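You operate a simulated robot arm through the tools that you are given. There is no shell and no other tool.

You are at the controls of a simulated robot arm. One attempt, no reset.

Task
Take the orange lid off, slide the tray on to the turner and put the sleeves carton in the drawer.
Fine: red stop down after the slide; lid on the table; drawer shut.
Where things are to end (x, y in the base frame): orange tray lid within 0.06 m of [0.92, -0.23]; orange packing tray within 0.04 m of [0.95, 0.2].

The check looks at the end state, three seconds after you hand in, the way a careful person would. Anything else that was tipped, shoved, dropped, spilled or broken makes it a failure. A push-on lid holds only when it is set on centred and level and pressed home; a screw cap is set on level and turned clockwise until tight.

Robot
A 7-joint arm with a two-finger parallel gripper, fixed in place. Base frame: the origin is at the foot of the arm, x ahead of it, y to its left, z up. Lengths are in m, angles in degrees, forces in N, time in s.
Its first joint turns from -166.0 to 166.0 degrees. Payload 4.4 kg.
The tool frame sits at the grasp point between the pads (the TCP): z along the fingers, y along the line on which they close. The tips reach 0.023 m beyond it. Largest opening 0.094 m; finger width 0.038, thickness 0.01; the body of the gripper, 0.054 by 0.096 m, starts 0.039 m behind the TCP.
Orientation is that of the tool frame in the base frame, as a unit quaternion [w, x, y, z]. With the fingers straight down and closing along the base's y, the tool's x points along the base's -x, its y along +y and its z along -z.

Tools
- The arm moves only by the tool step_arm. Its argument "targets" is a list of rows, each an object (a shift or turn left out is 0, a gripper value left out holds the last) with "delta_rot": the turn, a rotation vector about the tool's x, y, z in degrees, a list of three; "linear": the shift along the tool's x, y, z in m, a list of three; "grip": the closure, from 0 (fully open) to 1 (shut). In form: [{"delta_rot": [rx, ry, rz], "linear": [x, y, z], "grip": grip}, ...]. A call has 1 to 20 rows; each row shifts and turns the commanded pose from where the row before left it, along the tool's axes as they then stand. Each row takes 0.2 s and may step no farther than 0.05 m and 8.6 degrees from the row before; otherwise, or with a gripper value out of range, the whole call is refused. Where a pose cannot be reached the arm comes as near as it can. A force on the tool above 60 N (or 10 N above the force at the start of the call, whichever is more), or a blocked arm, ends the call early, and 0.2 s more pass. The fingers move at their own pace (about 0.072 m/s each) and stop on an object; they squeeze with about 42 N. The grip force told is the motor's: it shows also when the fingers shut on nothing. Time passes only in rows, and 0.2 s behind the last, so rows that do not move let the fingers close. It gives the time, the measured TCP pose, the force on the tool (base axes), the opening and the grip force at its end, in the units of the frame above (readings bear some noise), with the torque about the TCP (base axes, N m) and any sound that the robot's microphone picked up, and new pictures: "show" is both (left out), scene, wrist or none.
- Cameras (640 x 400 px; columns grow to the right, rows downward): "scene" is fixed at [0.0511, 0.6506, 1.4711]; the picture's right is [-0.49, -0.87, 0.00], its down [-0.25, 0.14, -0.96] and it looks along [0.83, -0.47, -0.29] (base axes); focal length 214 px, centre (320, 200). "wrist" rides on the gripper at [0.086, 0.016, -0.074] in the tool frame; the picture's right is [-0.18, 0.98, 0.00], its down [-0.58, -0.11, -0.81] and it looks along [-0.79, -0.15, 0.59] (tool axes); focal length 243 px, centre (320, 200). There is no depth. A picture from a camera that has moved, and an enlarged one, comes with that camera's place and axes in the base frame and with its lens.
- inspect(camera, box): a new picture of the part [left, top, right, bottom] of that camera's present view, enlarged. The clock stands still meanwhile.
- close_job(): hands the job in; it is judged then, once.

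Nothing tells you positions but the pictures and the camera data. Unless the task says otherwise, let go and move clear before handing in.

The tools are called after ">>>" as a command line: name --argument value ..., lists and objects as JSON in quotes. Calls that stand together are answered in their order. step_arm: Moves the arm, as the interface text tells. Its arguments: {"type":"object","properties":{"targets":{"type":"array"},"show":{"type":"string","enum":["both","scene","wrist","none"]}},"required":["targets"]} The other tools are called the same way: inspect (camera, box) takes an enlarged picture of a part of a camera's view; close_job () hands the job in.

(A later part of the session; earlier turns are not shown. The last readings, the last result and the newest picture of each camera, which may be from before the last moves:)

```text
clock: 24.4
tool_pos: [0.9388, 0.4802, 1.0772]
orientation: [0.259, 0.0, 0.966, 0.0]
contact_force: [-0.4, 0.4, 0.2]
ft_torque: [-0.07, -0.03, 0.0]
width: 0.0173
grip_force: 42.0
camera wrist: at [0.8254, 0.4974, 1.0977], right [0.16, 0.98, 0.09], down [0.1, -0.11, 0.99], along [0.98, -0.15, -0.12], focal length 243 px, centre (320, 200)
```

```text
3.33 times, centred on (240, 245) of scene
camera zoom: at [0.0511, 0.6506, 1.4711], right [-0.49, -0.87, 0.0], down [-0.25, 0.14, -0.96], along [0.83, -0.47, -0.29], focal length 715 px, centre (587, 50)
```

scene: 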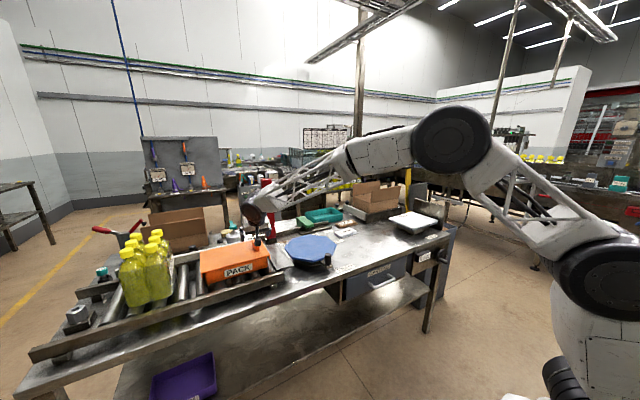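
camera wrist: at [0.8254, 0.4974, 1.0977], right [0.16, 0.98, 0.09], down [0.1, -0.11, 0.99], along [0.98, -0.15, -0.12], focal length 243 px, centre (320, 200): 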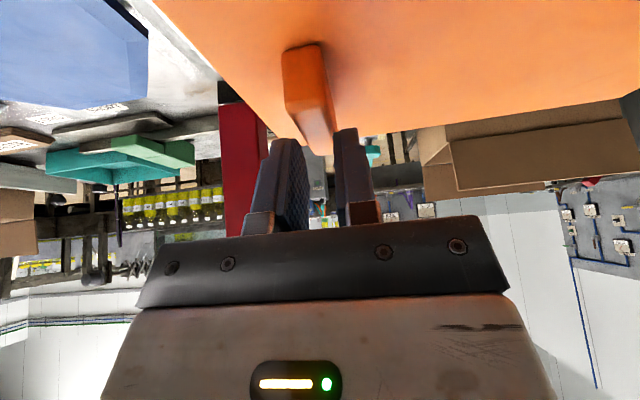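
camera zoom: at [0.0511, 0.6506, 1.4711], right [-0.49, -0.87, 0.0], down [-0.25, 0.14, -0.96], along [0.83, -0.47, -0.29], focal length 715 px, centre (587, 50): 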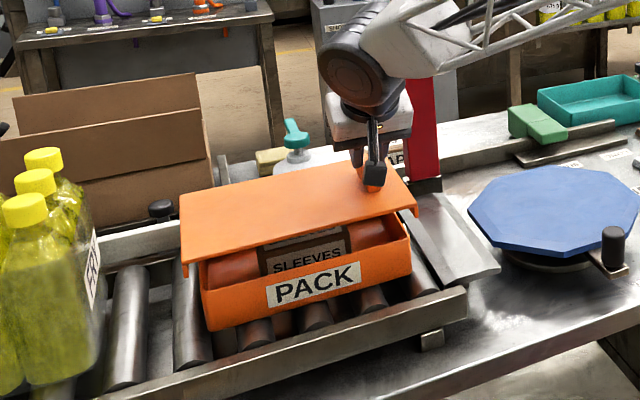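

The lid is off its seat and a SLEEVES carton is inside the tray. The lid seems to have slipped a little down in the fingers, so I check whether the hold is stable before carrying.

>>> step_arm --targets '[{"linear": [-0.0025, 0, -0.0043]}, {"linear": [0, 0, 0]}, {"linear": [0, 0, 0]}, {"linear": [0, 0, 0]}]' --show "none"

>>> inspect --camera "wrist" --box '[220, 20, 440, 220]'

>>> inspect --camera "scene" --box '[210, 205, 290, 275]'

```text
clock: 25.4
tool_pos: [0.9382, 0.4806, 1.0832]
orientation: [0.259, -0.001, 0.966, 0.001]
contact_force: [0.5, 0.6, -1.5]
ft_torque: [-0.14, 0.01, 0.01]
width: 0.0166
grip_force: 42.1
```

```text
2.00 times, centred on (330, 120) of wrist
camera zoom: at [0.8254, 0.497, 1.1026], right [0.16, 0.98, 0.09], down [0.1, -0.11, 0.99], along [0.98, -0.15, -0.12], focal length 485 px, centre (300, 360)
```

zoom: 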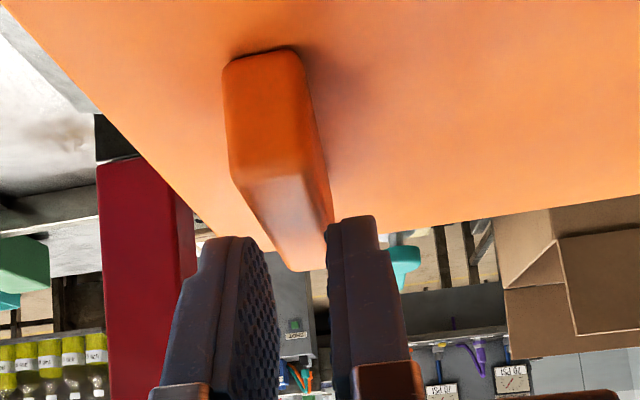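

```text
5.71 times, centred on (250, 240) of scene
camera zoom: at [0.0511, 0.6506, 1.4711], right [-0.49, -0.87, 0.0], down [-0.25, 0.14, -0.96], along [0.83, -0.47, -0.29], focal length 1226 px, centre (720, -29)
```

zoom: 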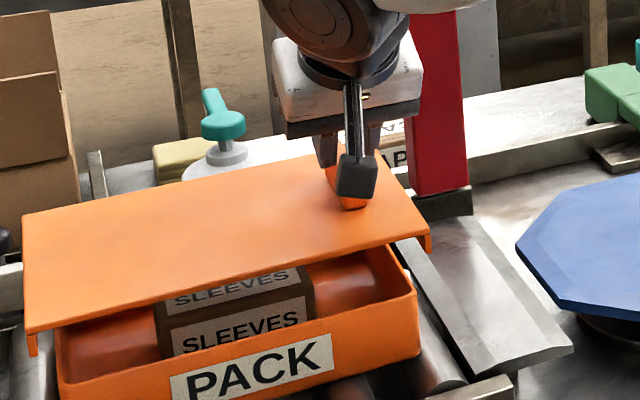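

The tab has slipped so only its top edge is held; too precarious to carry. I'll set the lid back down on the tray loosely and take a deeper grip.

>>> step_arm --targets '[{"linear": [0.0025, 0, 0.0043]}, {"linear": [0.0025, 0, 0.0043]}, {"linear": [0.0025, 0, 0.0043]}, {"linear": [0.0025, 0, 0.0043]}, {"linear": [0.0025, 0, 0.0043]}, {"linear": [0.0025, 0, 0.0043]}, {"linear": [0.0025, 0, 0.0043]}, {"linear": [0, 0, 0]}]' --show "wrist"

>>> inspect --camera "scene" --box '[200, 205, 300, 290]'

```text
clock: 27.2
tool_pos: [0.9374, 0.4804, 1.0477]
orientation: [0.258, 0.001, 0.966, 0.0]
contact_force: [0.0, -0.6, -1.1]
ft_torque: [-0.14, 0.0, 0.03]
width: 0.0172
grip_force: 41.5
camera wrist: at [0.8251, 0.497, 1.0677], right [0.16, 0.98, 0.09], down [0.1, -0.11, 0.99], along [0.98, -0.15, -0.12], focal length 243 px, centre (320, 200)
```

wrist: 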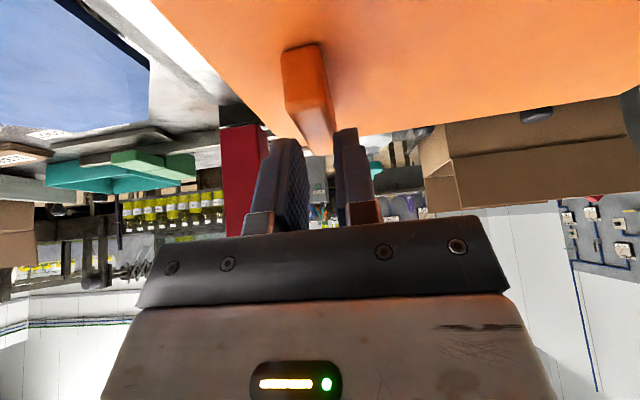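

```text
4.71 times, centred on (250, 248) of scene
camera zoom: at [0.0511, 0.6506, 1.4711], right [-0.49, -0.87, 0.0], down [-0.25, 0.14, -0.96], along [0.83, -0.47, -0.29], focal length 1009 px, centre (649, -24)
```

zoom: 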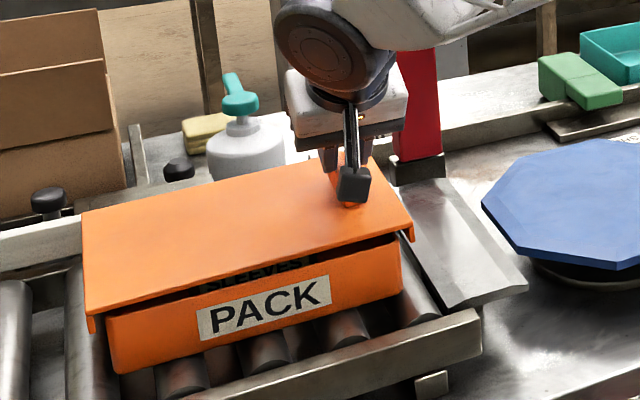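

>>> step_arm --targets '[{"linear": [0.0015, 0, 0.0026]}, {"linear": [0.0015, 0, 0.0026]}, {"linear": [0.0015, 0, 0.0026]}, {"linear": [0.0015, 0, 0.0026]}, {"linear": [0, 0, 0]}]' --show "none"

>>> inspect --camera "scene" --box '[200, 205, 300, 290]'

```text
clock: 28.4
tool_pos: [0.9376, 0.4805, 1.0355]
orientation: [0.258, 0.0, 0.966, 0.0]
contact_force: [0.4, 0.2, -0.9]
ft_torque: [0.07, -0.06, 0.04]
width: 0.0167
grip_force: 42.3
```

```text
4.71 times, centred on (250, 248) of scene
camera zoom: at [0.0511, 0.6506, 1.4711], right [-0.49, -0.87, 0.0], down [-0.25, 0.14, -0.96], along [0.83, -0.47, -0.29], focal length 1009 px, centre (649, -24)
```

zoom: 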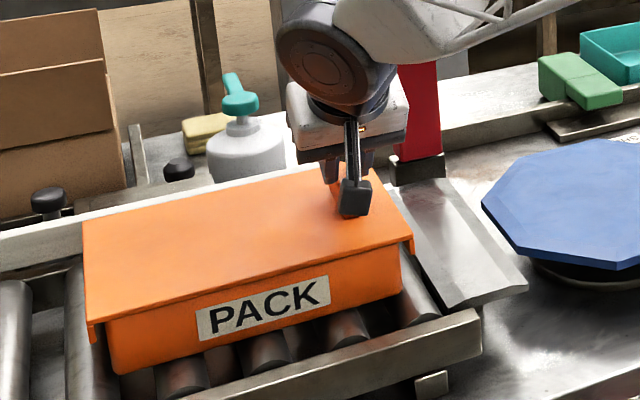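

The lid rests on the tray again. I open, go down to just touching the lid surface, and regrip as deep as possible.

>>> step_arm --targets '[{"grip": 0.6}, {"grip": 0.6}, {"linear": [0.0, 0, 0.0], "grip": 0.6}, {"linear": [0.0025, 0, 0.0043]}, {"linear": [0.0025, 0, 0.0043]}, {"linear": [0.0025, 0, 0.0043]}, {"linear": [0.001, 0, 0.0017]}, {"linear": [0, 0, 0]}]' --show "wrist"

```text
clock: 30.2
tool_pos: [0.9383, 0.4809, 1.0195]
orientation: [0.259, 0.0, 0.966, 0.0]
contact_force: [0.4, 0.5, 0.0]
ft_torque: [0.02, 0.0, -0.01]
width: 0.0375
grip_force: 0.1
camera wrist: at [0.8254, 0.4972, 1.0391], right [0.16, 0.98, 0.09], down [0.1, -0.11, 0.99], along [0.98, -0.15, -0.12], focal length 243 px, centre (320, 200)
```

wrist: 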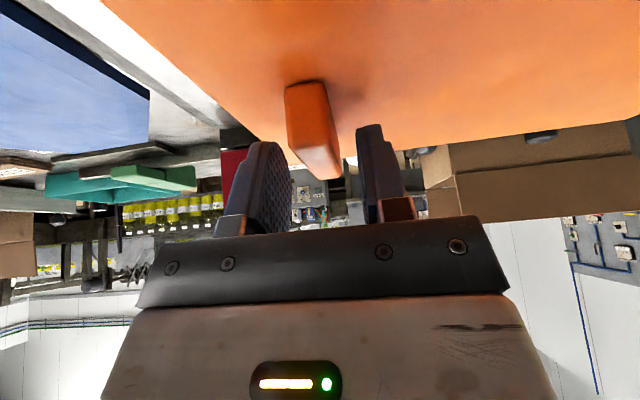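

>>> step_arm --targets '[{"linear": [0.001, 0, 0.0017]}, {"linear": [0.001, 0, 0.0017]}, {"linear": [0, 0, 0]}]' --show "none"

>>> step_arm --targets '[{"linear": [0.001, 0, 0.0017]}, {"linear": [0, 0, 0]}]' --show "none"

>>> inspect --camera "wrist" --box '[200, 60, 440, 240]'

```text
clock: 31.0
tool_pos: [0.9382, 0.4821, 1.0147]
orientation: [0.259, -0.001, 0.966, 0.0]
contact_force: [-0.3, -0.4, -0.9]
ft_torque: [0.01, -0.01, 0.03]
width: 0.0375
grip_force: 0.0
```

```text
clock: 31.6
tool_pos: [0.9375, 0.4812, 1.0125]
orientation: [0.259, 0.0, 0.966, 0.0]
contact_force: [0.5, -0.3, 0.6]
ft_torque: [-0.01, 0.03, 0.01]
width: 0.0377
grip_force: 0.1
```

```text
2.22 times, centred on (320, 150) of wrist
camera zoom: at [0.8252, 0.4973, 1.0333], right [0.16, 0.98, 0.09], down [0.1, -0.11, 0.99], along [0.98, -0.15, -0.12], focal length 539 px, centre (320, 311)
```

zoom: 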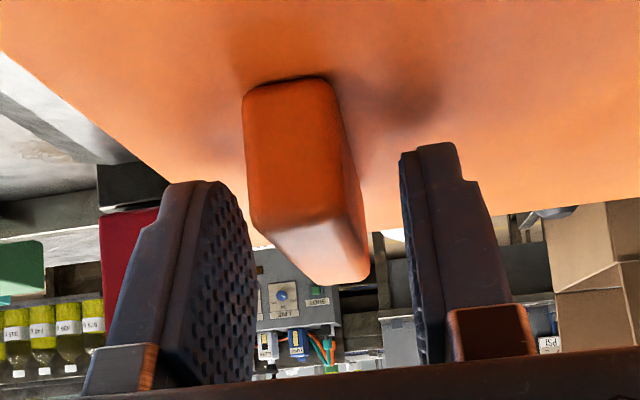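

>>> step_arm --targets '[{"linear": [0.001, 0, 0.0017]}, {"linear": [0, 0, 0]}]' --show "none"

>>> step_arm --targets '[{"linear": [0.001, 0, 0.0017]}, {"linear": [0, 0, 0]}]' --show "none"

>>> inspect --camera "wrist" --box '[200, 60, 440, 240]'

```text
clock: 32.2
tool_pos: [0.9394, 0.4801, 1.011]
orientation: [0.259, 0.0, 0.966, 0.0]
contact_force: [-0.5, -0.1, -0.7]
ft_torque: [0.0, 0.01, -0.02]
width: 0.0375
grip_force: 0.0
```

```text
clock: 32.8
tool_pos: [0.9382, 0.4804, 1.0102]
orientation: [0.259, 0.0, 0.966, 0.001]
contact_force: [-0.7, 0.2, 8.0]
ft_torque: [0.02, 0.07, 0.04]
width: 0.0374
grip_force: 0.4
```

```text
2.22 times, centred on (320, 150) of wrist
camera zoom: at [0.8253, 0.4973, 1.0302], right [0.16, 0.98, 0.09], down [0.1, -0.11, 0.99], along [0.98, -0.15, -0.11], focal length 539 px, centre (320, 311)
```

zoom: 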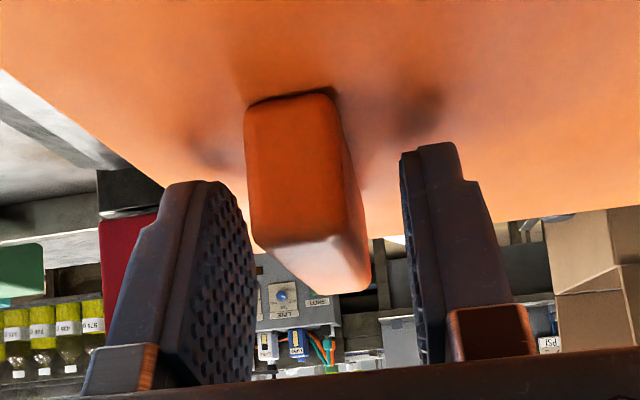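

Fingertips touched the lid (8 N) at TCP z = 1.010. I back off 1 mm, close, and lift slowly.

>>> step_arm --targets '[{"linear": [-0.0006, 0, -0.001], "grip": 0.6}, {"grip": 1}, {"grip": 1}, {"grip": 1}, {"grip": 1}]' --show "none"

>>> step_arm --targets '[{"linear": [-0.001, 0, -0.0017]}, {"linear": [-0.001, 0, -0.0017]}, {"linear": [-0.001, 0, -0.0017]}, {"linear": [0, 0, 0]}]' --show "none"

>>> inspect --camera "wrist" --box '[200, 60, 440, 240]'

>>> inspect --camera "scene" --box '[200, 205, 300, 290]'

```text
clock: 34.0
tool_pos: [0.9389, 0.4803, 1.0108]
orientation: [0.258, 0.0, 0.966, 0.0]
contact_force: [-0.8, 0.0, 2.4]
ft_torque: [-0.03, 0.05, -0.02]
width: 0.0173
grip_force: 42.2
```

```text
clock: 35.0
tool_pos: [0.938, 0.4792, 1.0164]
orientation: [0.258, 0.0, 0.966, 0.0]
contact_force: [0.0, 0.1, -0.8]
ft_torque: [-0.08, 0.0, -0.01]
width: 0.0174
grip_force: 41.4
```

```text
2.22 times, centred on (320, 150) of wrist
camera zoom: at [0.8254, 0.4971, 1.036], right [0.16, 0.98, 0.09], down [0.1, -0.11, 0.99], along [0.98, -0.15, -0.12], focal length 539 px, centre (320, 311)
```

zoom: 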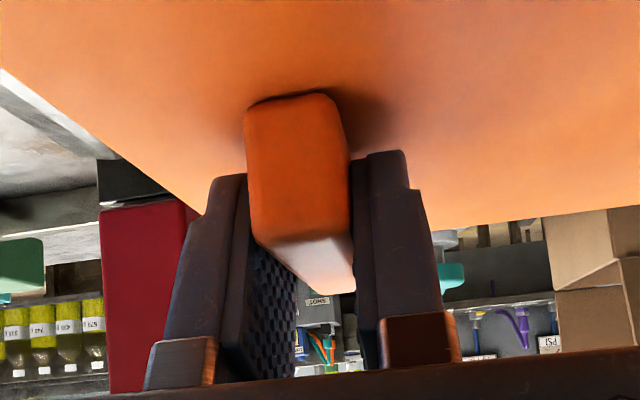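

```text
4.71 times, centred on (250, 248) of scene
camera zoom: at [0.0511, 0.6506, 1.4711], right [-0.49, -0.87, 0.0], down [-0.25, 0.14, -0.96], along [0.83, -0.47, -0.29], focal length 1009 px, centre (649, -24)
```

zoom: 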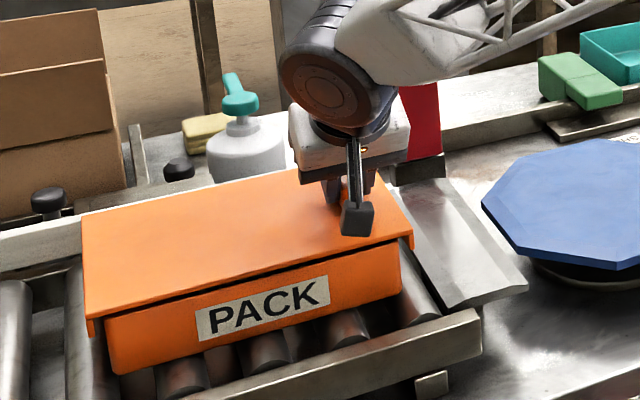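

Now the lid lifts with the fingers without slipping. I raise it clear of the tray.

>>> step_arm --targets '[{"linear": [-0.0035, 0, -0.006]}, {"linear": [-0.0035, 0, -0.006]}, {"linear": [-0.005, 0, -0.00866]}, {"linear": [-0.0075, 0, -0.013]}, {"linear": [-0.0075, 0, -0.013]}, {"linear": [-0.0075, 0, -0.013]}, {"linear": [-0.0075, 0, -0.013]}, {"linear": [-0.0075, 0, -0.013]}, {"linear": [-0.0075, 0, -0.013]}, {"linear": [0, 0, 0]}]'

>>> inspect --camera "scene" --box '[180, 175, 310, 290]'

```text
clock: 37.2
tool_pos: [0.9374, 0.4807, 1.1313]
orientation: [0.258, 0.0, 0.966, 0.0]
contact_force: [0.2, -0.2, -1.2]
ft_torque: [-0.08, -0.01, 0.02]
width: 0.0175
grip_force: 41.9
camera wrist: at [0.8249, 0.4974, 1.1502], right [0.16, 0.98, 0.09], down [0.1, -0.11, 0.99], along [0.98, -0.15, -0.12], focal length 243 px, centre (320, 200)
```

scene: 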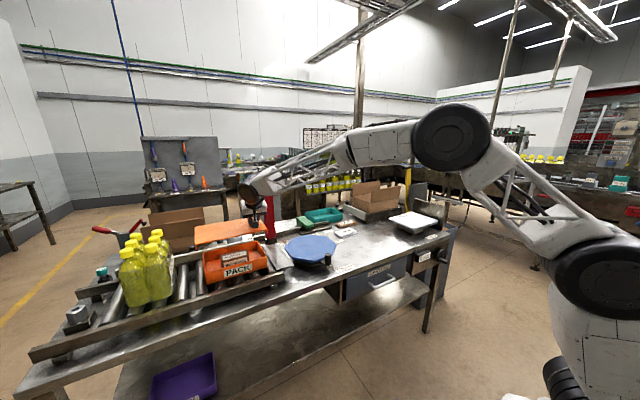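
wrist: 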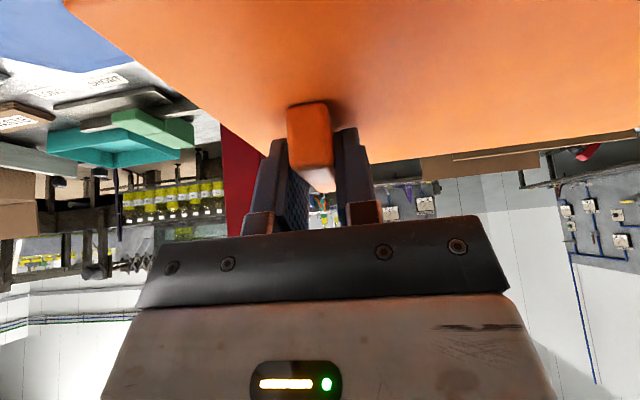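

```text
3.48 times, centred on (245, 232) of scene
camera zoom: at [0.0511, 0.6506, 1.4711], right [-0.49, -0.87, 0.0], down [-0.25, 0.14, -0.96], along [0.83, -0.47, -0.29], focal length 746 px, centre (581, 87)
```

zoom: 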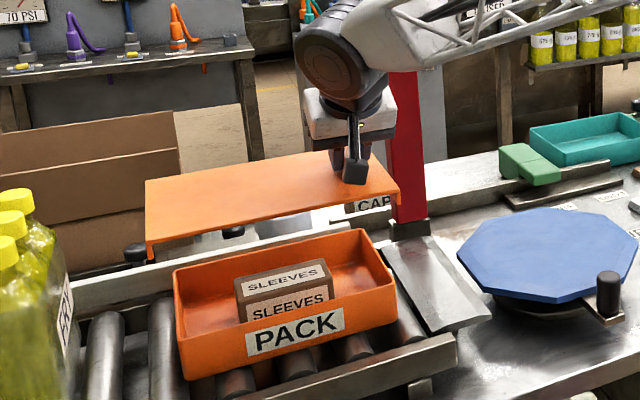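

The lid is held firmly and the carton stays in the tray. I retract a bit toward the base and then carry the lid to the right above everything.

>>> step_arm --targets '[{"linear": [0.01, 0, -0.006]}, {"linear": [0.02, 0, -0.0116]}, {"linear": [0.02, 0, -0.0116]}, {"linear": [0.02, -0.01, -0.0116]}, {"linear": [0.01, -0.02, -0.006]}, {"linear": [0, -0.035, 0]}, {"linear": [0, -0.04, 0]}, {"linear": [0, -0.04, 0]}, {"linear": [0, -0.04, 0]}, {"linear": [0, -0.04, 0]}, {"linear": [0, -0.04, 0]}, {"linear": [0, -0.04, 0]}, {"linear": [0, -0.04, 0]}, {"linear": [0, -0.04, 0]}, {"linear": [0, -0.04, 0]}, {"linear": [0, -0.03, 0]}, {"linear": [0, -0.02, 0]}, {"linear": [0, 0, 0]}]'

```text
clock: 41.0
tool_pos: [0.8459, 0.0052, 1.1298]
orientation: [0.26, 0.0, 0.966, -0.001]
contact_force: [-0.3, 0.7, -1.9]
ft_torque: [-0.09, 0.01, 0.0]
width: 0.0171
grip_force: 42.5
camera wrist: at [0.7325, 0.0225, 1.1496], right [0.16, 0.98, 0.09], down [0.1, -0.11, 0.99], along [0.98, -0.15, -0.12], focal length 243 px, centre (320, 200)
```

scene: 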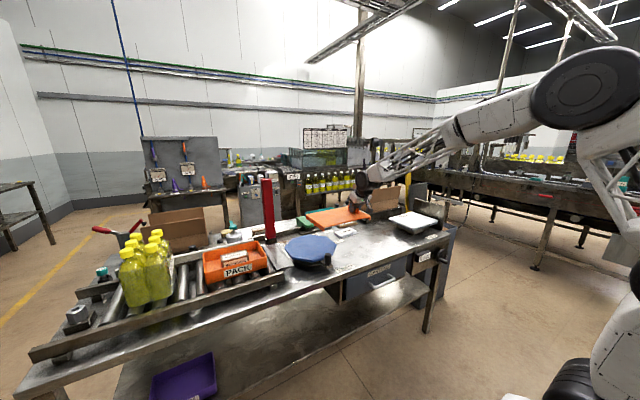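
wrist: 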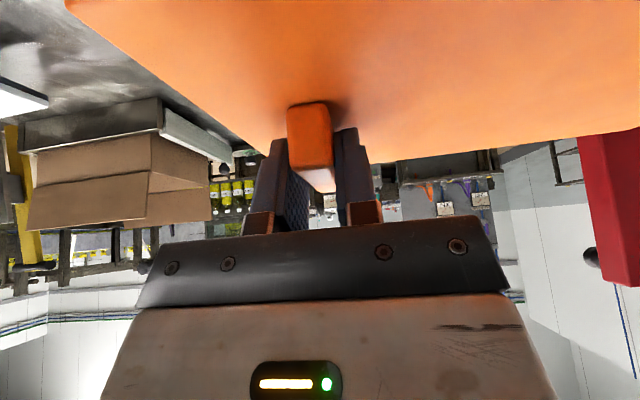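

The lid rides level. I continue to the drop position, with the tab aimed at about (0.917, -0.312), so the lid centre falls near (0.915, -0.223), and then lower part-way.

>>> step_arm --targets '[{"linear": [0, -0.02, 0]}, {"linear": [0, -0.035, 0]}, {"linear": [0, -0.04, 0]}, {"linear": [0, -0.04, 0]}, {"linear": [0, -0.04, 0]}, {"linear": [0, -0.04, 0]}, {"linear": [0, -0.04, 0]}, {"linear": [0, -0.035, 0]}, {"linear": [0, -0.02, 0]}, {"linear": [-0.01, -0.005, 0.006]}, {"linear": [-0.02, 0, 0.0116]}, {"linear": [-0.02, 0, 0.0116]}, {"linear": [-0.012, 0, 0.007]}, {"linear": [0, 0, 0]}]'

>>> inspect --camera "scene" --box '[320, 170, 460, 290]'

```text
clock: 44.0
tool_pos: [0.9168, -0.3088, 1.13]
orientation: [0.259, 0.001, 0.966, 0.0]
contact_force: [-0.2, -0.4, -1.7]
ft_torque: [-0.07, 0.0, 0.0]
width: 0.0175
grip_force: 42.3
camera wrist: at [0.8043, -0.2931, 1.1497], right [0.16, 0.98, 0.09], down [0.1, -0.11, 0.99], along [0.98, -0.15, -0.12], focal length 243 px, centre (320, 200)
```

scene: 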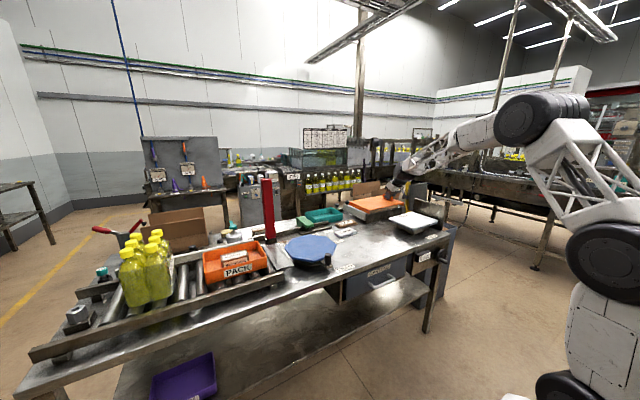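
wrist: 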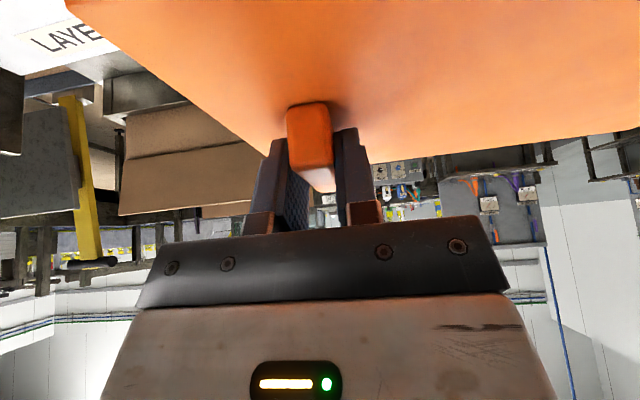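

```text
3.33 times, centred on (390, 230) of scene
camera zoom: at [0.0511, 0.6506, 1.4711], right [-0.49, -0.87, 0.0], down [-0.25, 0.14, -0.96], along [0.83, -0.47, -0.29], focal length 715 px, centre (87, 100)
```

zoom: 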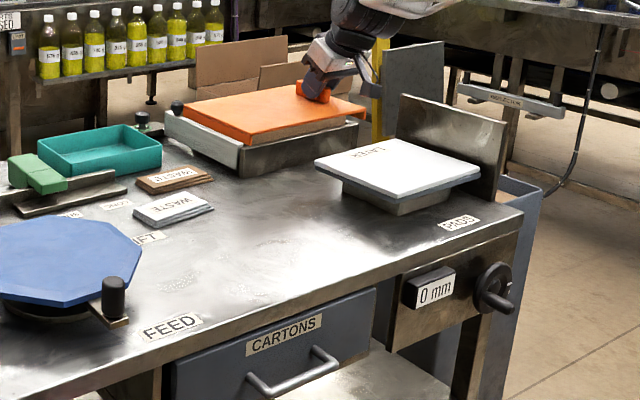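

>>> step_arm --targets '[{"linear": [0.01, 0, 0.01732]}, {"linear": [0.01, 0, 0.01732]}, {"linear": [0.01, 0, 0.01732]}, {"linear": [0.01, 0, 0.01732]}, {"linear": [0.01, 0, 0.01732]}, {"linear": [0.01, 0, 0.01732]}, {"linear": [0.01, 0, 0.01732]}, {"linear": [0.01, 0, 0.01732]}, {"linear": [0.005, 0, 0.00866]}, {"linear": [0, 0, 0]}]'

>>> inspect --camera "scene" --box '[320, 170, 460, 290]'

```text
clock: 46.2
tool_pos: [0.9172, -0.31, 0.9601]
orientation: [0.259, 0.0, 0.966, 0.0]
contact_force: [0.3, -0.5, -0.3]
ft_torque: [-0.11, 0.02, 0.04]
width: 0.0174
grip_force: 41.7
camera wrist: at [0.8039, -0.2927, 0.9799], right [0.16, 0.98, 0.09], down [0.1, -0.11, 0.99], along [0.98, -0.15, -0.12], focal length 243 px, centre (320, 200)
```

scene: 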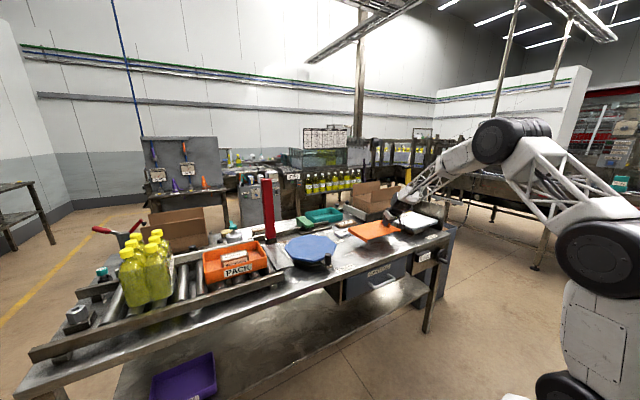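
wrist: 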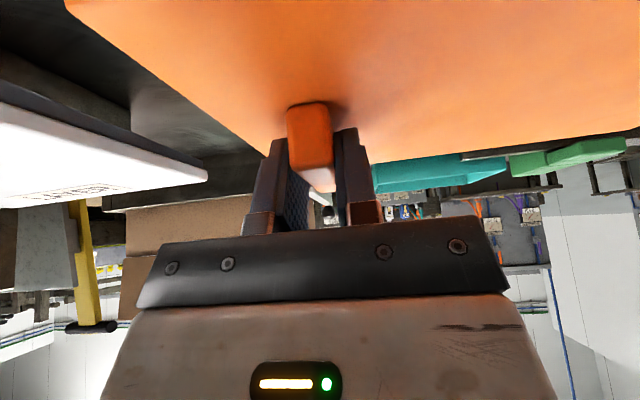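

```text
3.33 times, centred on (390, 230) of scene
camera zoom: at [0.0511, 0.6506, 1.4711], right [-0.49, -0.87, 0.0], down [-0.25, 0.14, -0.96], along [0.83, -0.47, -0.29], focal length 715 px, centre (87, 100)
```

zoom: 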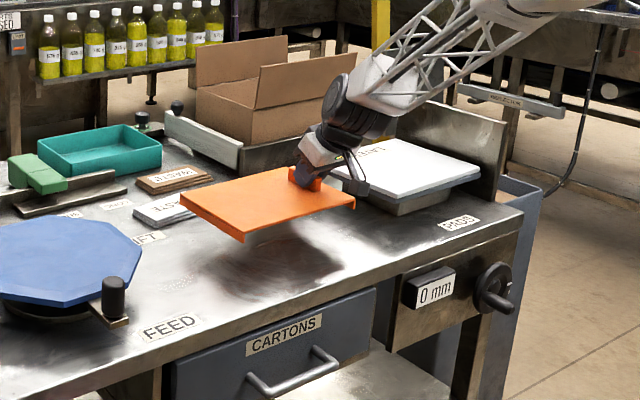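

>>> step_arm --targets '[{"linear": [0.005, 0, 0.00866]}, {"linear": [0.005, 0, 0.00866]}, {"linear": [0.005, 0, 0.00866]}, {"linear": [0.0025, 0, 0.00433]}, {"linear": [0.0025, 0, 0.00433]}, {"linear": [0, 0, 0]}]' --show "none"

>>> inspect --camera "scene" --box '[320, 190, 440, 290]'

```text
clock: 47.6
tool_pos: [0.9176, -0.31, 0.9199]
orientation: [0.259, 0.0, 0.966, 0.0]
contact_force: [-0.3, -0.2, -1.2]
ft_torque: [-0.07, -0.02, -0.02]
width: 0.0173
grip_force: 42.2
```

```text
4.00 times, centred on (380, 240) of scene
camera zoom: at [0.0511, 0.6506, 1.4711], right [-0.49, -0.87, 0.0], down [-0.25, 0.14, -0.96], along [0.83, -0.47, -0.29], focal length 858 px, centre (80, 40)
```

zoom: 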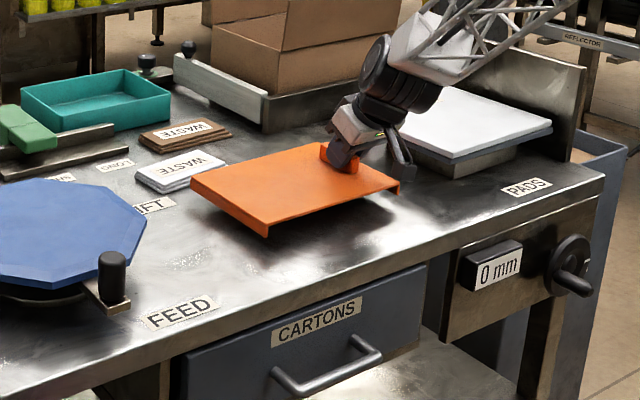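

>>> step_arm --targets '[{"linear": [0.0015, 0, 0.0026]}, {"linear": [0.0015, 0, 0.0026]}, {"linear": [0.0015, 0, 0.0026]}, {"linear": [0, 0, 0]}]' --show "none"

>>> step_arm --targets '[{"linear": [0.001, 0, 0.0017]}, {"linear": [0.001, 0, 0.0017]}, {"linear": [0, 0, 0]}]' --show "none"

>>> inspect --camera "scene" --box '[340, 200, 420, 270]'

```text
clock: 48.6
tool_pos: [0.9169, -0.3091, 0.9102]
orientation: [0.259, 0.0, 0.966, 0.0]
contact_force: [-1.2, -0.1, -0.7]
ft_torque: [-0.13, 0.01, -0.01]
width: 0.017
grip_force: 42.5
```

```text
clock: 49.4
tool_pos: [0.9164, -0.3105, 0.9077]
orientation: [0.258, 0.001, 0.966, -0.001]
contact_force: [0.5, -0.3, -1.5]
ft_torque: [-0.09, 0.0, 0.01]
width: 0.0173
grip_force: 41.8
```

```text
5.71 times, centred on (380, 235) of scene
camera zoom: at [0.0511, 0.6506, 1.4711], right [-0.49, -0.87, 0.0], down [-0.25, 0.14, -0.96], along [0.83, -0.47, -0.29], focal length 1226 px, centre (-23, 0)
```

zoom: 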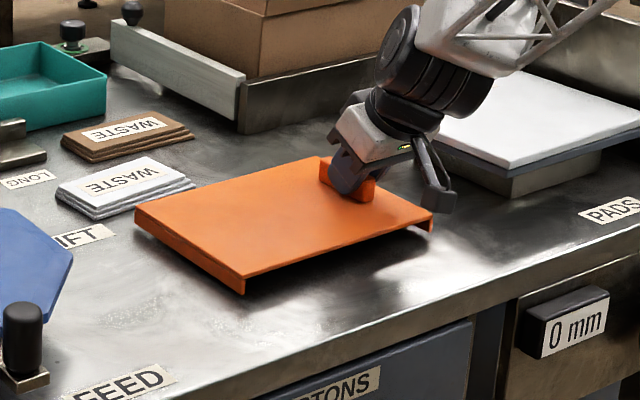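

>>> step_arm --targets '[{"linear": [0.001, 0, 0.0017]}, {"linear": [0.001, 0, 0.0017]}, {"linear": [0.0, 0, 0.0]}]' --show "none"

>>> step_arm --targets '[{"linear": [0.001, 0, 0.0017]}, {"linear": [0.001, 0, 0.0017]}, {"linear": [0.0, 0, 0.0]}]' --show "none"

>>> inspect --camera "scene" --box '[340, 200, 420, 270]'

```text
clock: 50.2
tool_pos: [0.9166, -0.3097, 0.9025]
orientation: [0.26, 0.0, 0.966, -0.001]
contact_force: [0.5, -0.2, -0.6]
ft_torque: [-0.08, 0.03, -0.01]
width: 0.0173
grip_force: 41.8
```

```text
clock: 51.0
tool_pos: [0.918, -0.311, 0.9015]
orientation: [0.26, 0.0, 0.965, 0.0]
contact_force: [-2.5, 2.8, 21.4]
ft_torque: [0.07, 0.76, -0.02]
width: 0.0176
grip_force: 42.5
```

```text
5.71 times, centred on (380, 235) of scene
camera zoom: at [0.0511, 0.6506, 1.4711], right [-0.49, -0.87, 0.0], down [-0.25, 0.14, -0.96], along [0.83, -0.47, -0.29], focal length 1226 px, centre (-23, 0)
```

zoom: 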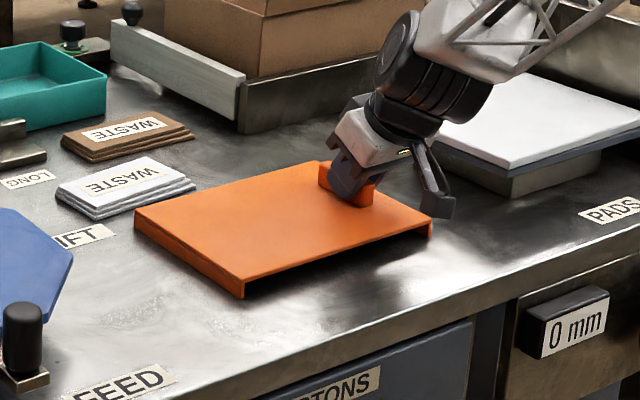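

The lid has touched down (21 N). I relieve the pressure, open, and withdraw along the tool axis.

>>> step_arm --targets '[{"linear": [-0.0005, 0, -0.0009]}, {"grip": 0.5}, {"grip": 0.5}, {"grip": 0.5}, {"linear": [0, 0, -0.01]}, {"linear": [0, 0, -0.02]}, {"linear": [0, 0, -0.03]}, {"linear": [0, 0, -0.04]}, {"linear": [0, 0, -0.04]}, {"linear": [0, 0, 0]}]'

>>> inspect --camera "scene" --box '[320, 190, 440, 290]'

```text
clock: 53.2
tool_pos: [0.8458, -0.3093, 1.02]
orientation: [0.258, 0.0, 0.966, 0.0]
contact_force: [-0.1, -0.3, -0.3]
ft_torque: [0.01, 0.04, -0.01]
width: 0.0473
grip_force: 0.1
camera wrist: at [0.7338, -0.2925, 1.0414], right [0.16, 0.98, 0.09], down [0.1, -0.11, 0.99], along [0.98, -0.15, -0.12], focal length 243 px, centre (320, 200)
```

scene: 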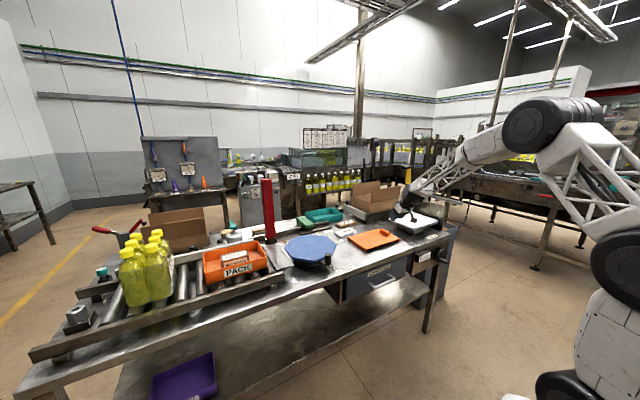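
wrist: 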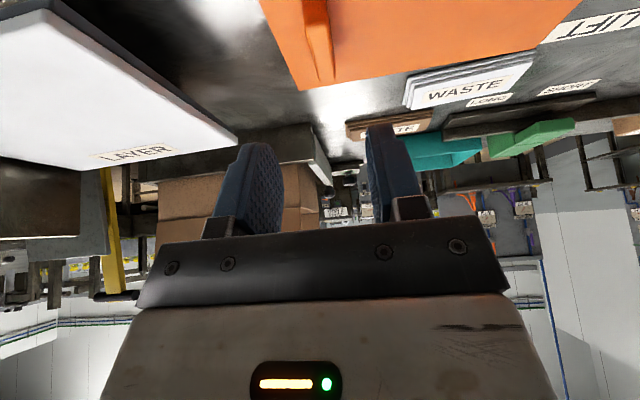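

```text
4.00 times, centred on (380, 240) of scene
camera zoom: at [0.0511, 0.6506, 1.4711], right [-0.49, -0.87, 0.0], down [-0.25, 0.14, -0.96], along [0.83, -0.47, -0.29], focal length 858 px, centre (80, 40)
```

zoom: 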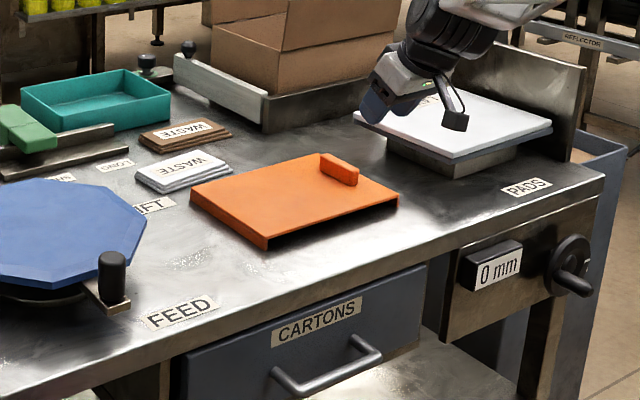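

The lid lies on the table at about (0.915, -0.22), well within tolerance and clear of its neighbours. Next I rise and go back to the tray to view its end wall for the slide.

>>> step_arm --targets '[{"linear": [-0.02, 0, -0.0346]}, {"linear": [-0.02, 0, -0.0346]}, {"linear": [-0.02, 0.0, -0.0346]}, {"linear": [0, 0.045, 0]}, {"linear": [0, 0.045, 0]}, {"linear": [0, 0.045, 0]}, {"linear": [0, 0.045, 0]}, {"linear": [0, 0.045, 0]}, {"linear": [0, 0.045, 0]}, {"linear": [0, 0.045, 0]}, {"linear": [0, 0.045, 0]}, {"linear": [0, 0.045, 0]}, {"linear": [0, 0.045, 0]}, {"linear": [0, 0.045, 0]}, {"linear": [0, 0.045, 0]}, {"linear": [0, 0.045, 0]}, {"linear": [0, 0.045, 0]}, {"linear": [0, 0.045, 0]}, {"linear": [0, 0.045, 0]}, {"linear": [0, 0.03, 0]}]'

>>> inspect --camera "wrist" --box '[180, 0, 460, 160]'

>>> inspect --camera "scene" --box '[190, 200, 350, 310]'

```text
clock: 57.4
tool_pos: [0.8467, 0.4414, 1.1422]
orientation: [0.26, 0.001, 0.966, 0.001]
contact_force: [1.0, -0.2, 0.2]
ft_torque: [-0.05, -0.05, -0.03]
width: 0.047
grip_force: 0.0
camera wrist: at [0.7339, 0.4578, 1.1616], right [0.16, 0.98, 0.09], down [0.1, -0.11, 0.99], along [0.98, -0.15, -0.11], focal length 243 px, centre (320, 200)
```

scene: 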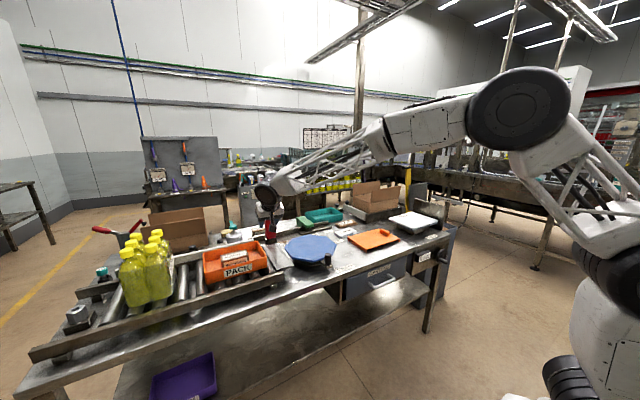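
wrist: 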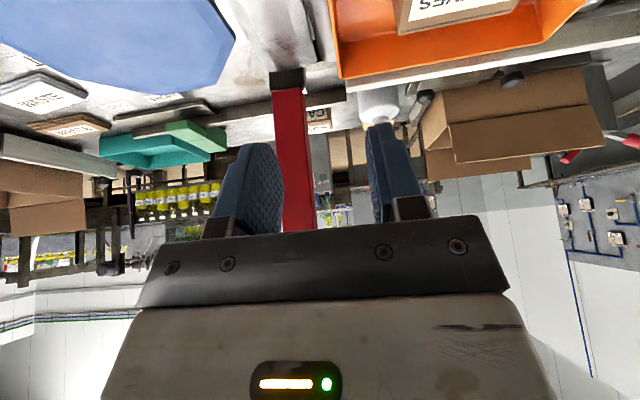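

```text
2.29 times, centred on (320, 80) of wrist
camera zoom: at [0.7339, 0.4578, 1.1616], right [0.16, 0.98, 0.09], down [0.1, -0.11, 0.99], along [0.98, -0.15, -0.11], focal length 555 px, centre (320, 474)
```

zoom: 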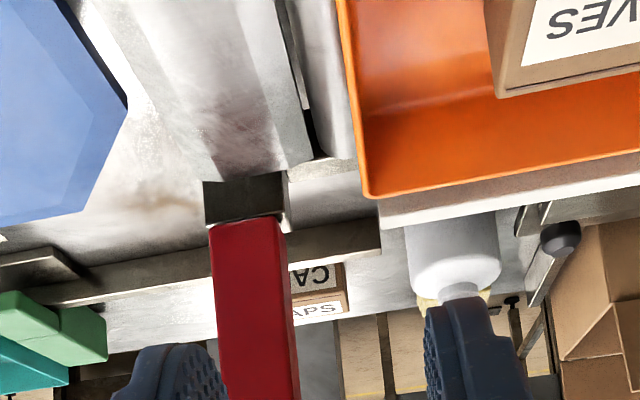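

```text
3.64 times, centred on (270, 255) of scene
camera zoom: at [0.0511, 0.6506, 1.4711], right [-0.49, -0.87, 0.0], down [-0.25, 0.14, -0.96], along [0.83, -0.47, -0.29], focal length 780 px, centre (502, 0)
```

zoom: 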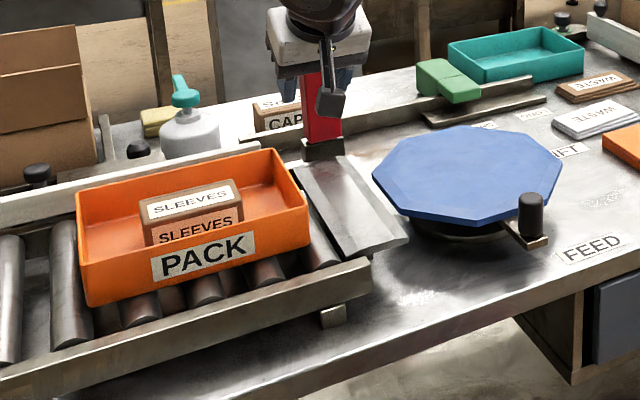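

The tray's end wall is at about y = 0.457 (rim z about 0.977), and the carton inside starts near y = 0.52, so there's room for a finger inside. I hover above the wall at mid-width.

>>> step_arm --targets '[{"linear": [0.0008, 0.004, 0.0313], "grip": 0.6}, {"linear": [0.0008, 0.004, 0.0313]}, {"linear": [0.0008, 0.004, 0.0313]}, {"linear": [0.0008, 0.004, 0.0313]}, {"linear": [0, 0, 0]}]' --show "wrist"

>>> inspect --camera "wrist" --box '[180, 0, 500, 200]'

```text
clock: 58.6
tool_pos: [0.9056, 0.4565, 1.0326]
orientation: [0.26, 0.0, 0.966, 0.0]
contact_force: [-0.2, -0.4, -0.5]
ft_torque: [-0.02, 0.01, 0.01]
width: 0.0378
grip_force: 0.1
camera wrist: at [0.7937, 0.474, 1.0517], right [0.16, 0.98, 0.09], down [0.1, -0.11, 0.99], along [0.98, -0.15, -0.12], focal length 243 px, centre (320, 200)
```

wrist: 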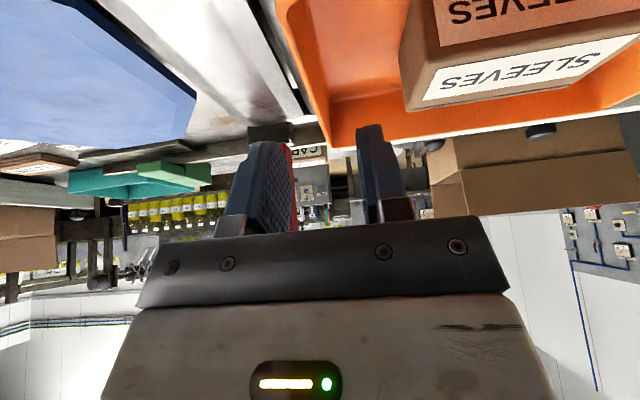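

```text
2.00 times, centred on (340, 100) of wrist
camera zoom: at [0.7937, 0.474, 1.0517], right [0.16, 0.98, 0.09], down [0.1, -0.11, 0.99], along [0.98, -0.15, -0.12], focal length 485 px, centre (280, 400)
```

zoom: 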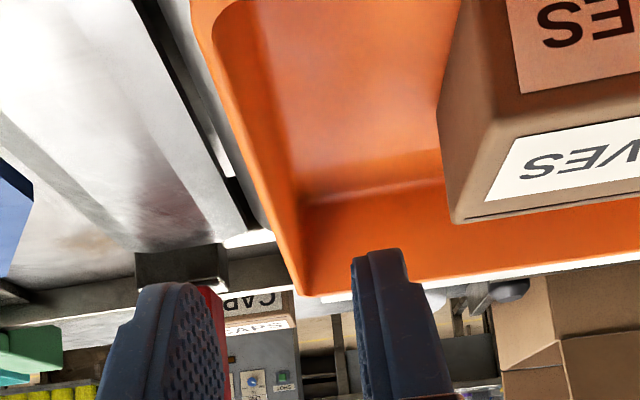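

>>> step_arm --targets '[{"linear": [0, 0.001, 0.015]}, {"linear": [0, 0.0005, 0.015]}, {"linear": [0, 0, 0.015]}, {"linear": [0, 0, 0.012]}, {"linear": [0, 0, 0]}]' --show "wrist"

>>> inspect --camera "scene" --box '[200, 200, 300, 290]'

>>> inspect --camera "wrist" --box '[180, 20, 460, 220]'

```text
clock: 59.8
tool_pos: [0.9348, 0.4577, 0.9818]
orientation: [0.258, 0.0, 0.966, 0.0]
contact_force: [-0.5, -0.5, -0.6]
ft_torque: [-0.01, 0.01, -0.01]
width: 0.0377
grip_force: 0.0
camera wrist: at [0.8227, 0.4749, 1.0021], right [0.16, 0.98, 0.09], down [0.1, -0.11, 0.99], along [0.98, -0.15, -0.12], focal length 243 px, centre (320, 200)
```

wrist: 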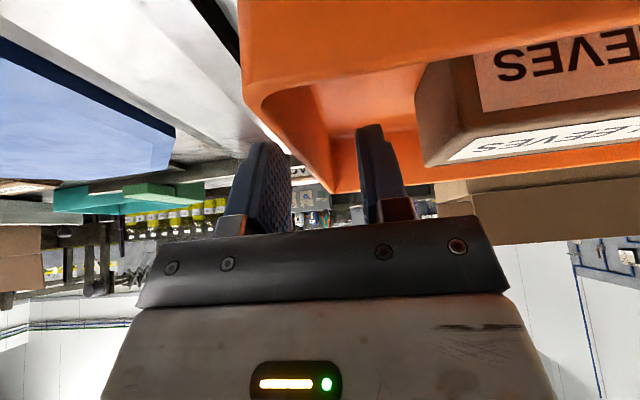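

```text
4.44 times, centred on (250, 245) of scene
camera zoom: at [0.0511, 0.6506, 1.4711], right [-0.49, -0.87, 0.0], down [-0.25, 0.14, -0.96], along [0.83, -0.47, -0.29], focal length 953 px, centre (631, 0)
```

zoom: 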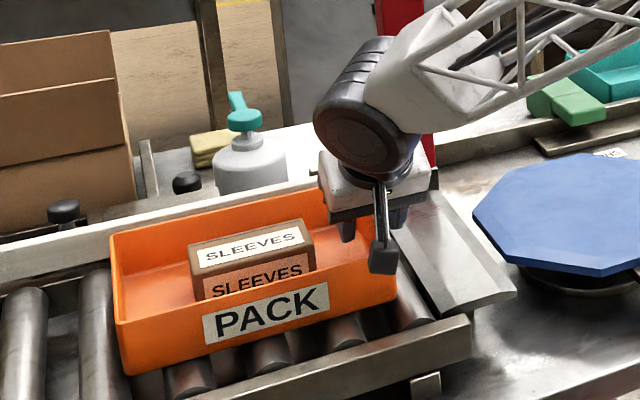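

```text
2.00 times, centred on (320, 120) of wrist
camera zoom: at [0.8227, 0.4749, 1.0021], right [0.16, 0.98, 0.09], down [0.1, -0.11, 0.99], along [0.98, -0.15, -0.12], focal length 485 px, centre (320, 360)
```

zoom: 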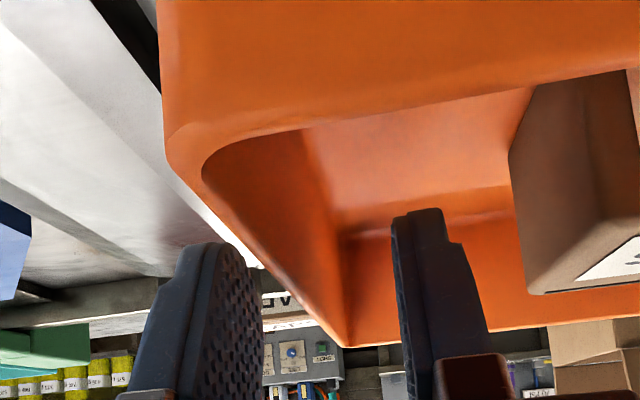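

The fingers straddle the tray's end wall. I'll close to a narrow cage (not clamped, so the tray can ride freely on rollers, plate and turner) and begin pulling slowly toward the turner.

>>> step_arm --targets '[{"grip": 0.86}, {"grip": 0.86}, {"linear": [0, -0.005, 0]}, {"linear": [0, -0.008, 0]}, {"linear": [0, -0.01, 0]}, {"linear": [0, -0.012, 0]}, {"linear": [0, -0.012, 0]}, {"linear": [0, -0.012, 0]}, {"linear": [0, -0.01, 0]}, {"linear": [0, -0.006, 0]}, {"linear": [0, 0, 0]}]' --show "wrist"

>>> inspect --camera "scene" --box '[200, 200, 340, 300]'

```text
clock: 62.2
tool_pos: [0.9344, 0.3821, 0.982]
orientation: [0.258, -0.001, 0.966, 0.0]
contact_force: [0.3, -0.4, -0.3]
ft_torque: [0.0, 0.0, -0.04]
width: 0.0133
grip_force: 0.1
camera wrist: at [0.8225, 0.3997, 1.0024], right [0.16, 0.98, 0.09], down [0.1, -0.11, 0.99], along [0.98, -0.15, -0.12], focal length 243 px, centre (320, 200)
```

wrist: 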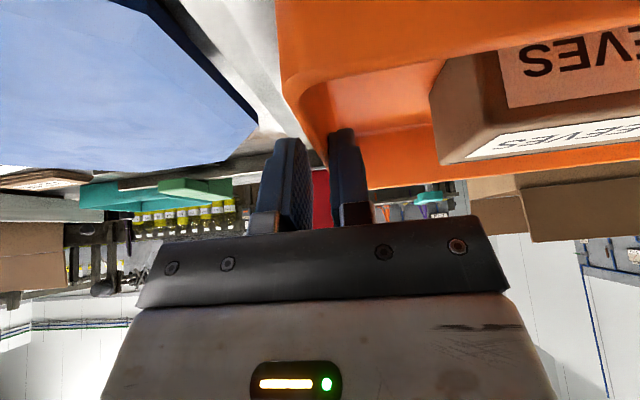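

```text
4.00 times, centred on (270, 250) of scene
camera zoom: at [0.0511, 0.6506, 1.4711], right [-0.49, -0.87, 0.0], down [-0.25, 0.14, -0.96], along [0.83, -0.47, -0.29], focal length 858 px, centre (520, 0)
```

zoom: 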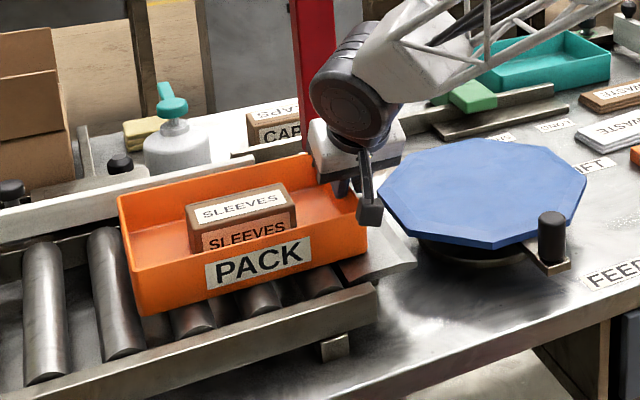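

The tray follows smoothly with nearly no force. I continue the pull over the bridge plate.

>>> step_arm --targets '[{"linear": [0, -0.006, 0]}, {"linear": [0, -0.01, 0]}, {"linear": [0, -0.012, 0]}, {"linear": [0, -0.012, 0]}, {"linear": [0, -0.012, 0]}, {"linear": [0, -0.012, 0]}, {"linear": [0, -0.01, 0]}, {"linear": [0, -0.006, 0]}, {"linear": [0, 0, 0]}]' --show "wrist"

>>> inspect --camera "scene" --box '[200, 200, 340, 300]'

```text
clock: 64.2
tool_pos: [0.9339, 0.303, 0.9828]
orientation: [0.259, 0.001, 0.966, 0.0]
contact_force: [0.2, 1.1, -0.2]
ft_torque: [-0.01, 0.0, -0.02]
width: 0.0135
grip_force: 0.5
camera wrist: at [0.8218, 0.3195, 1.0024], right [0.16, 0.98, 0.09], down [0.1, -0.11, 0.99], along [0.98, -0.15, -0.12], focal length 243 px, centre (320, 200)
```

wrist: 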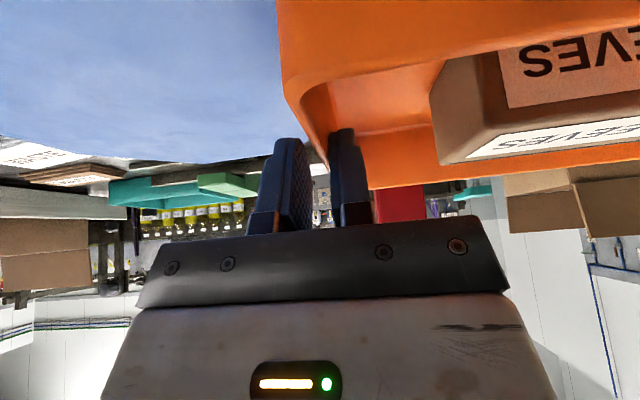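

```text
4.00 times, centred on (270, 250) of scene
camera zoom: at [0.0511, 0.6506, 1.4711], right [-0.49, -0.87, 0.0], down [-0.25, 0.14, -0.96], along [0.83, -0.47, -0.29], focal length 858 px, centre (520, 0)
```

zoom: 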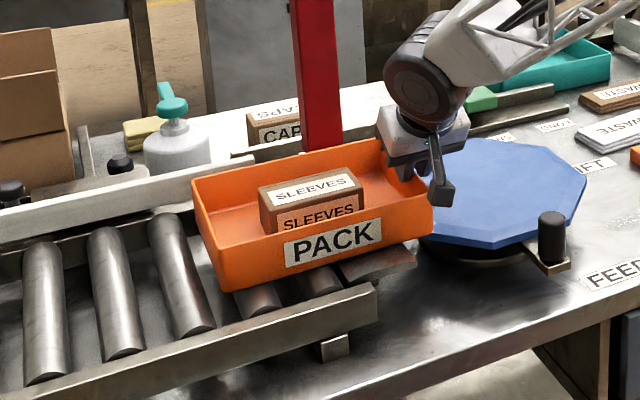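

>>> step_arm --targets '[{"linear": [0, -0.006, 0]}, {"linear": [0, -0.01, 0]}, {"linear": [0, -0.012, 0]}, {"linear": [0, -0.012, 0]}, {"linear": [0, -0.012, 0]}, {"linear": [0, -0.012, 0]}, {"linear": [0, -0.01, 0]}, {"linear": [0, -0.006, 0]}, {"linear": [0, 0, 0]}]' --show "wrist"

>>> inspect --camera "scene" --box '[220, 200, 360, 300]'

```text
clock: 66.2
tool_pos: [0.9357, 0.2227, 0.9823]
orientation: [0.258, 0.0, 0.966, 0.0]
contact_force: [0.8, 1.0, -1.1]
ft_torque: [0.02, 0.0, 0.0]
width: 0.0138
grip_force: 1.3
camera wrist: at [0.8222, 0.2393, 1.0022], right [0.16, 0.98, 0.09], down [0.1, -0.11, 0.99], along [0.98, -0.15, -0.12], focal length 243 px, centre (320, 200)
```

wrist: 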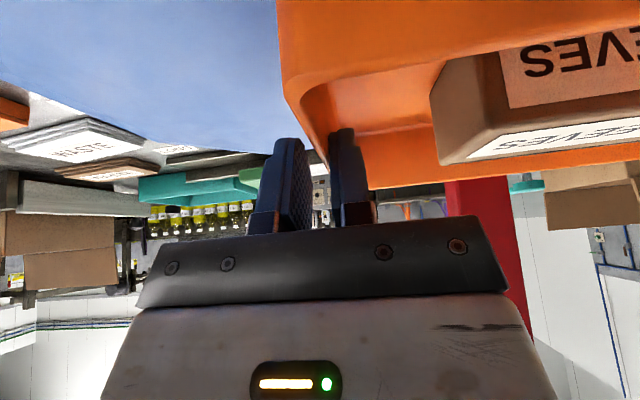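

```text
4.00 times, centred on (290, 250) of scene
camera zoom: at [0.0511, 0.6506, 1.4711], right [-0.49, -0.87, 0.0], down [-0.25, 0.14, -0.96], along [0.83, -0.47, -0.29], focal length 858 px, centre (440, 0)
```

zoom: 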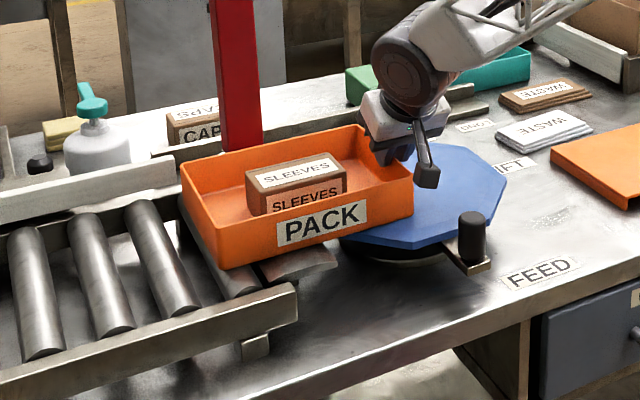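

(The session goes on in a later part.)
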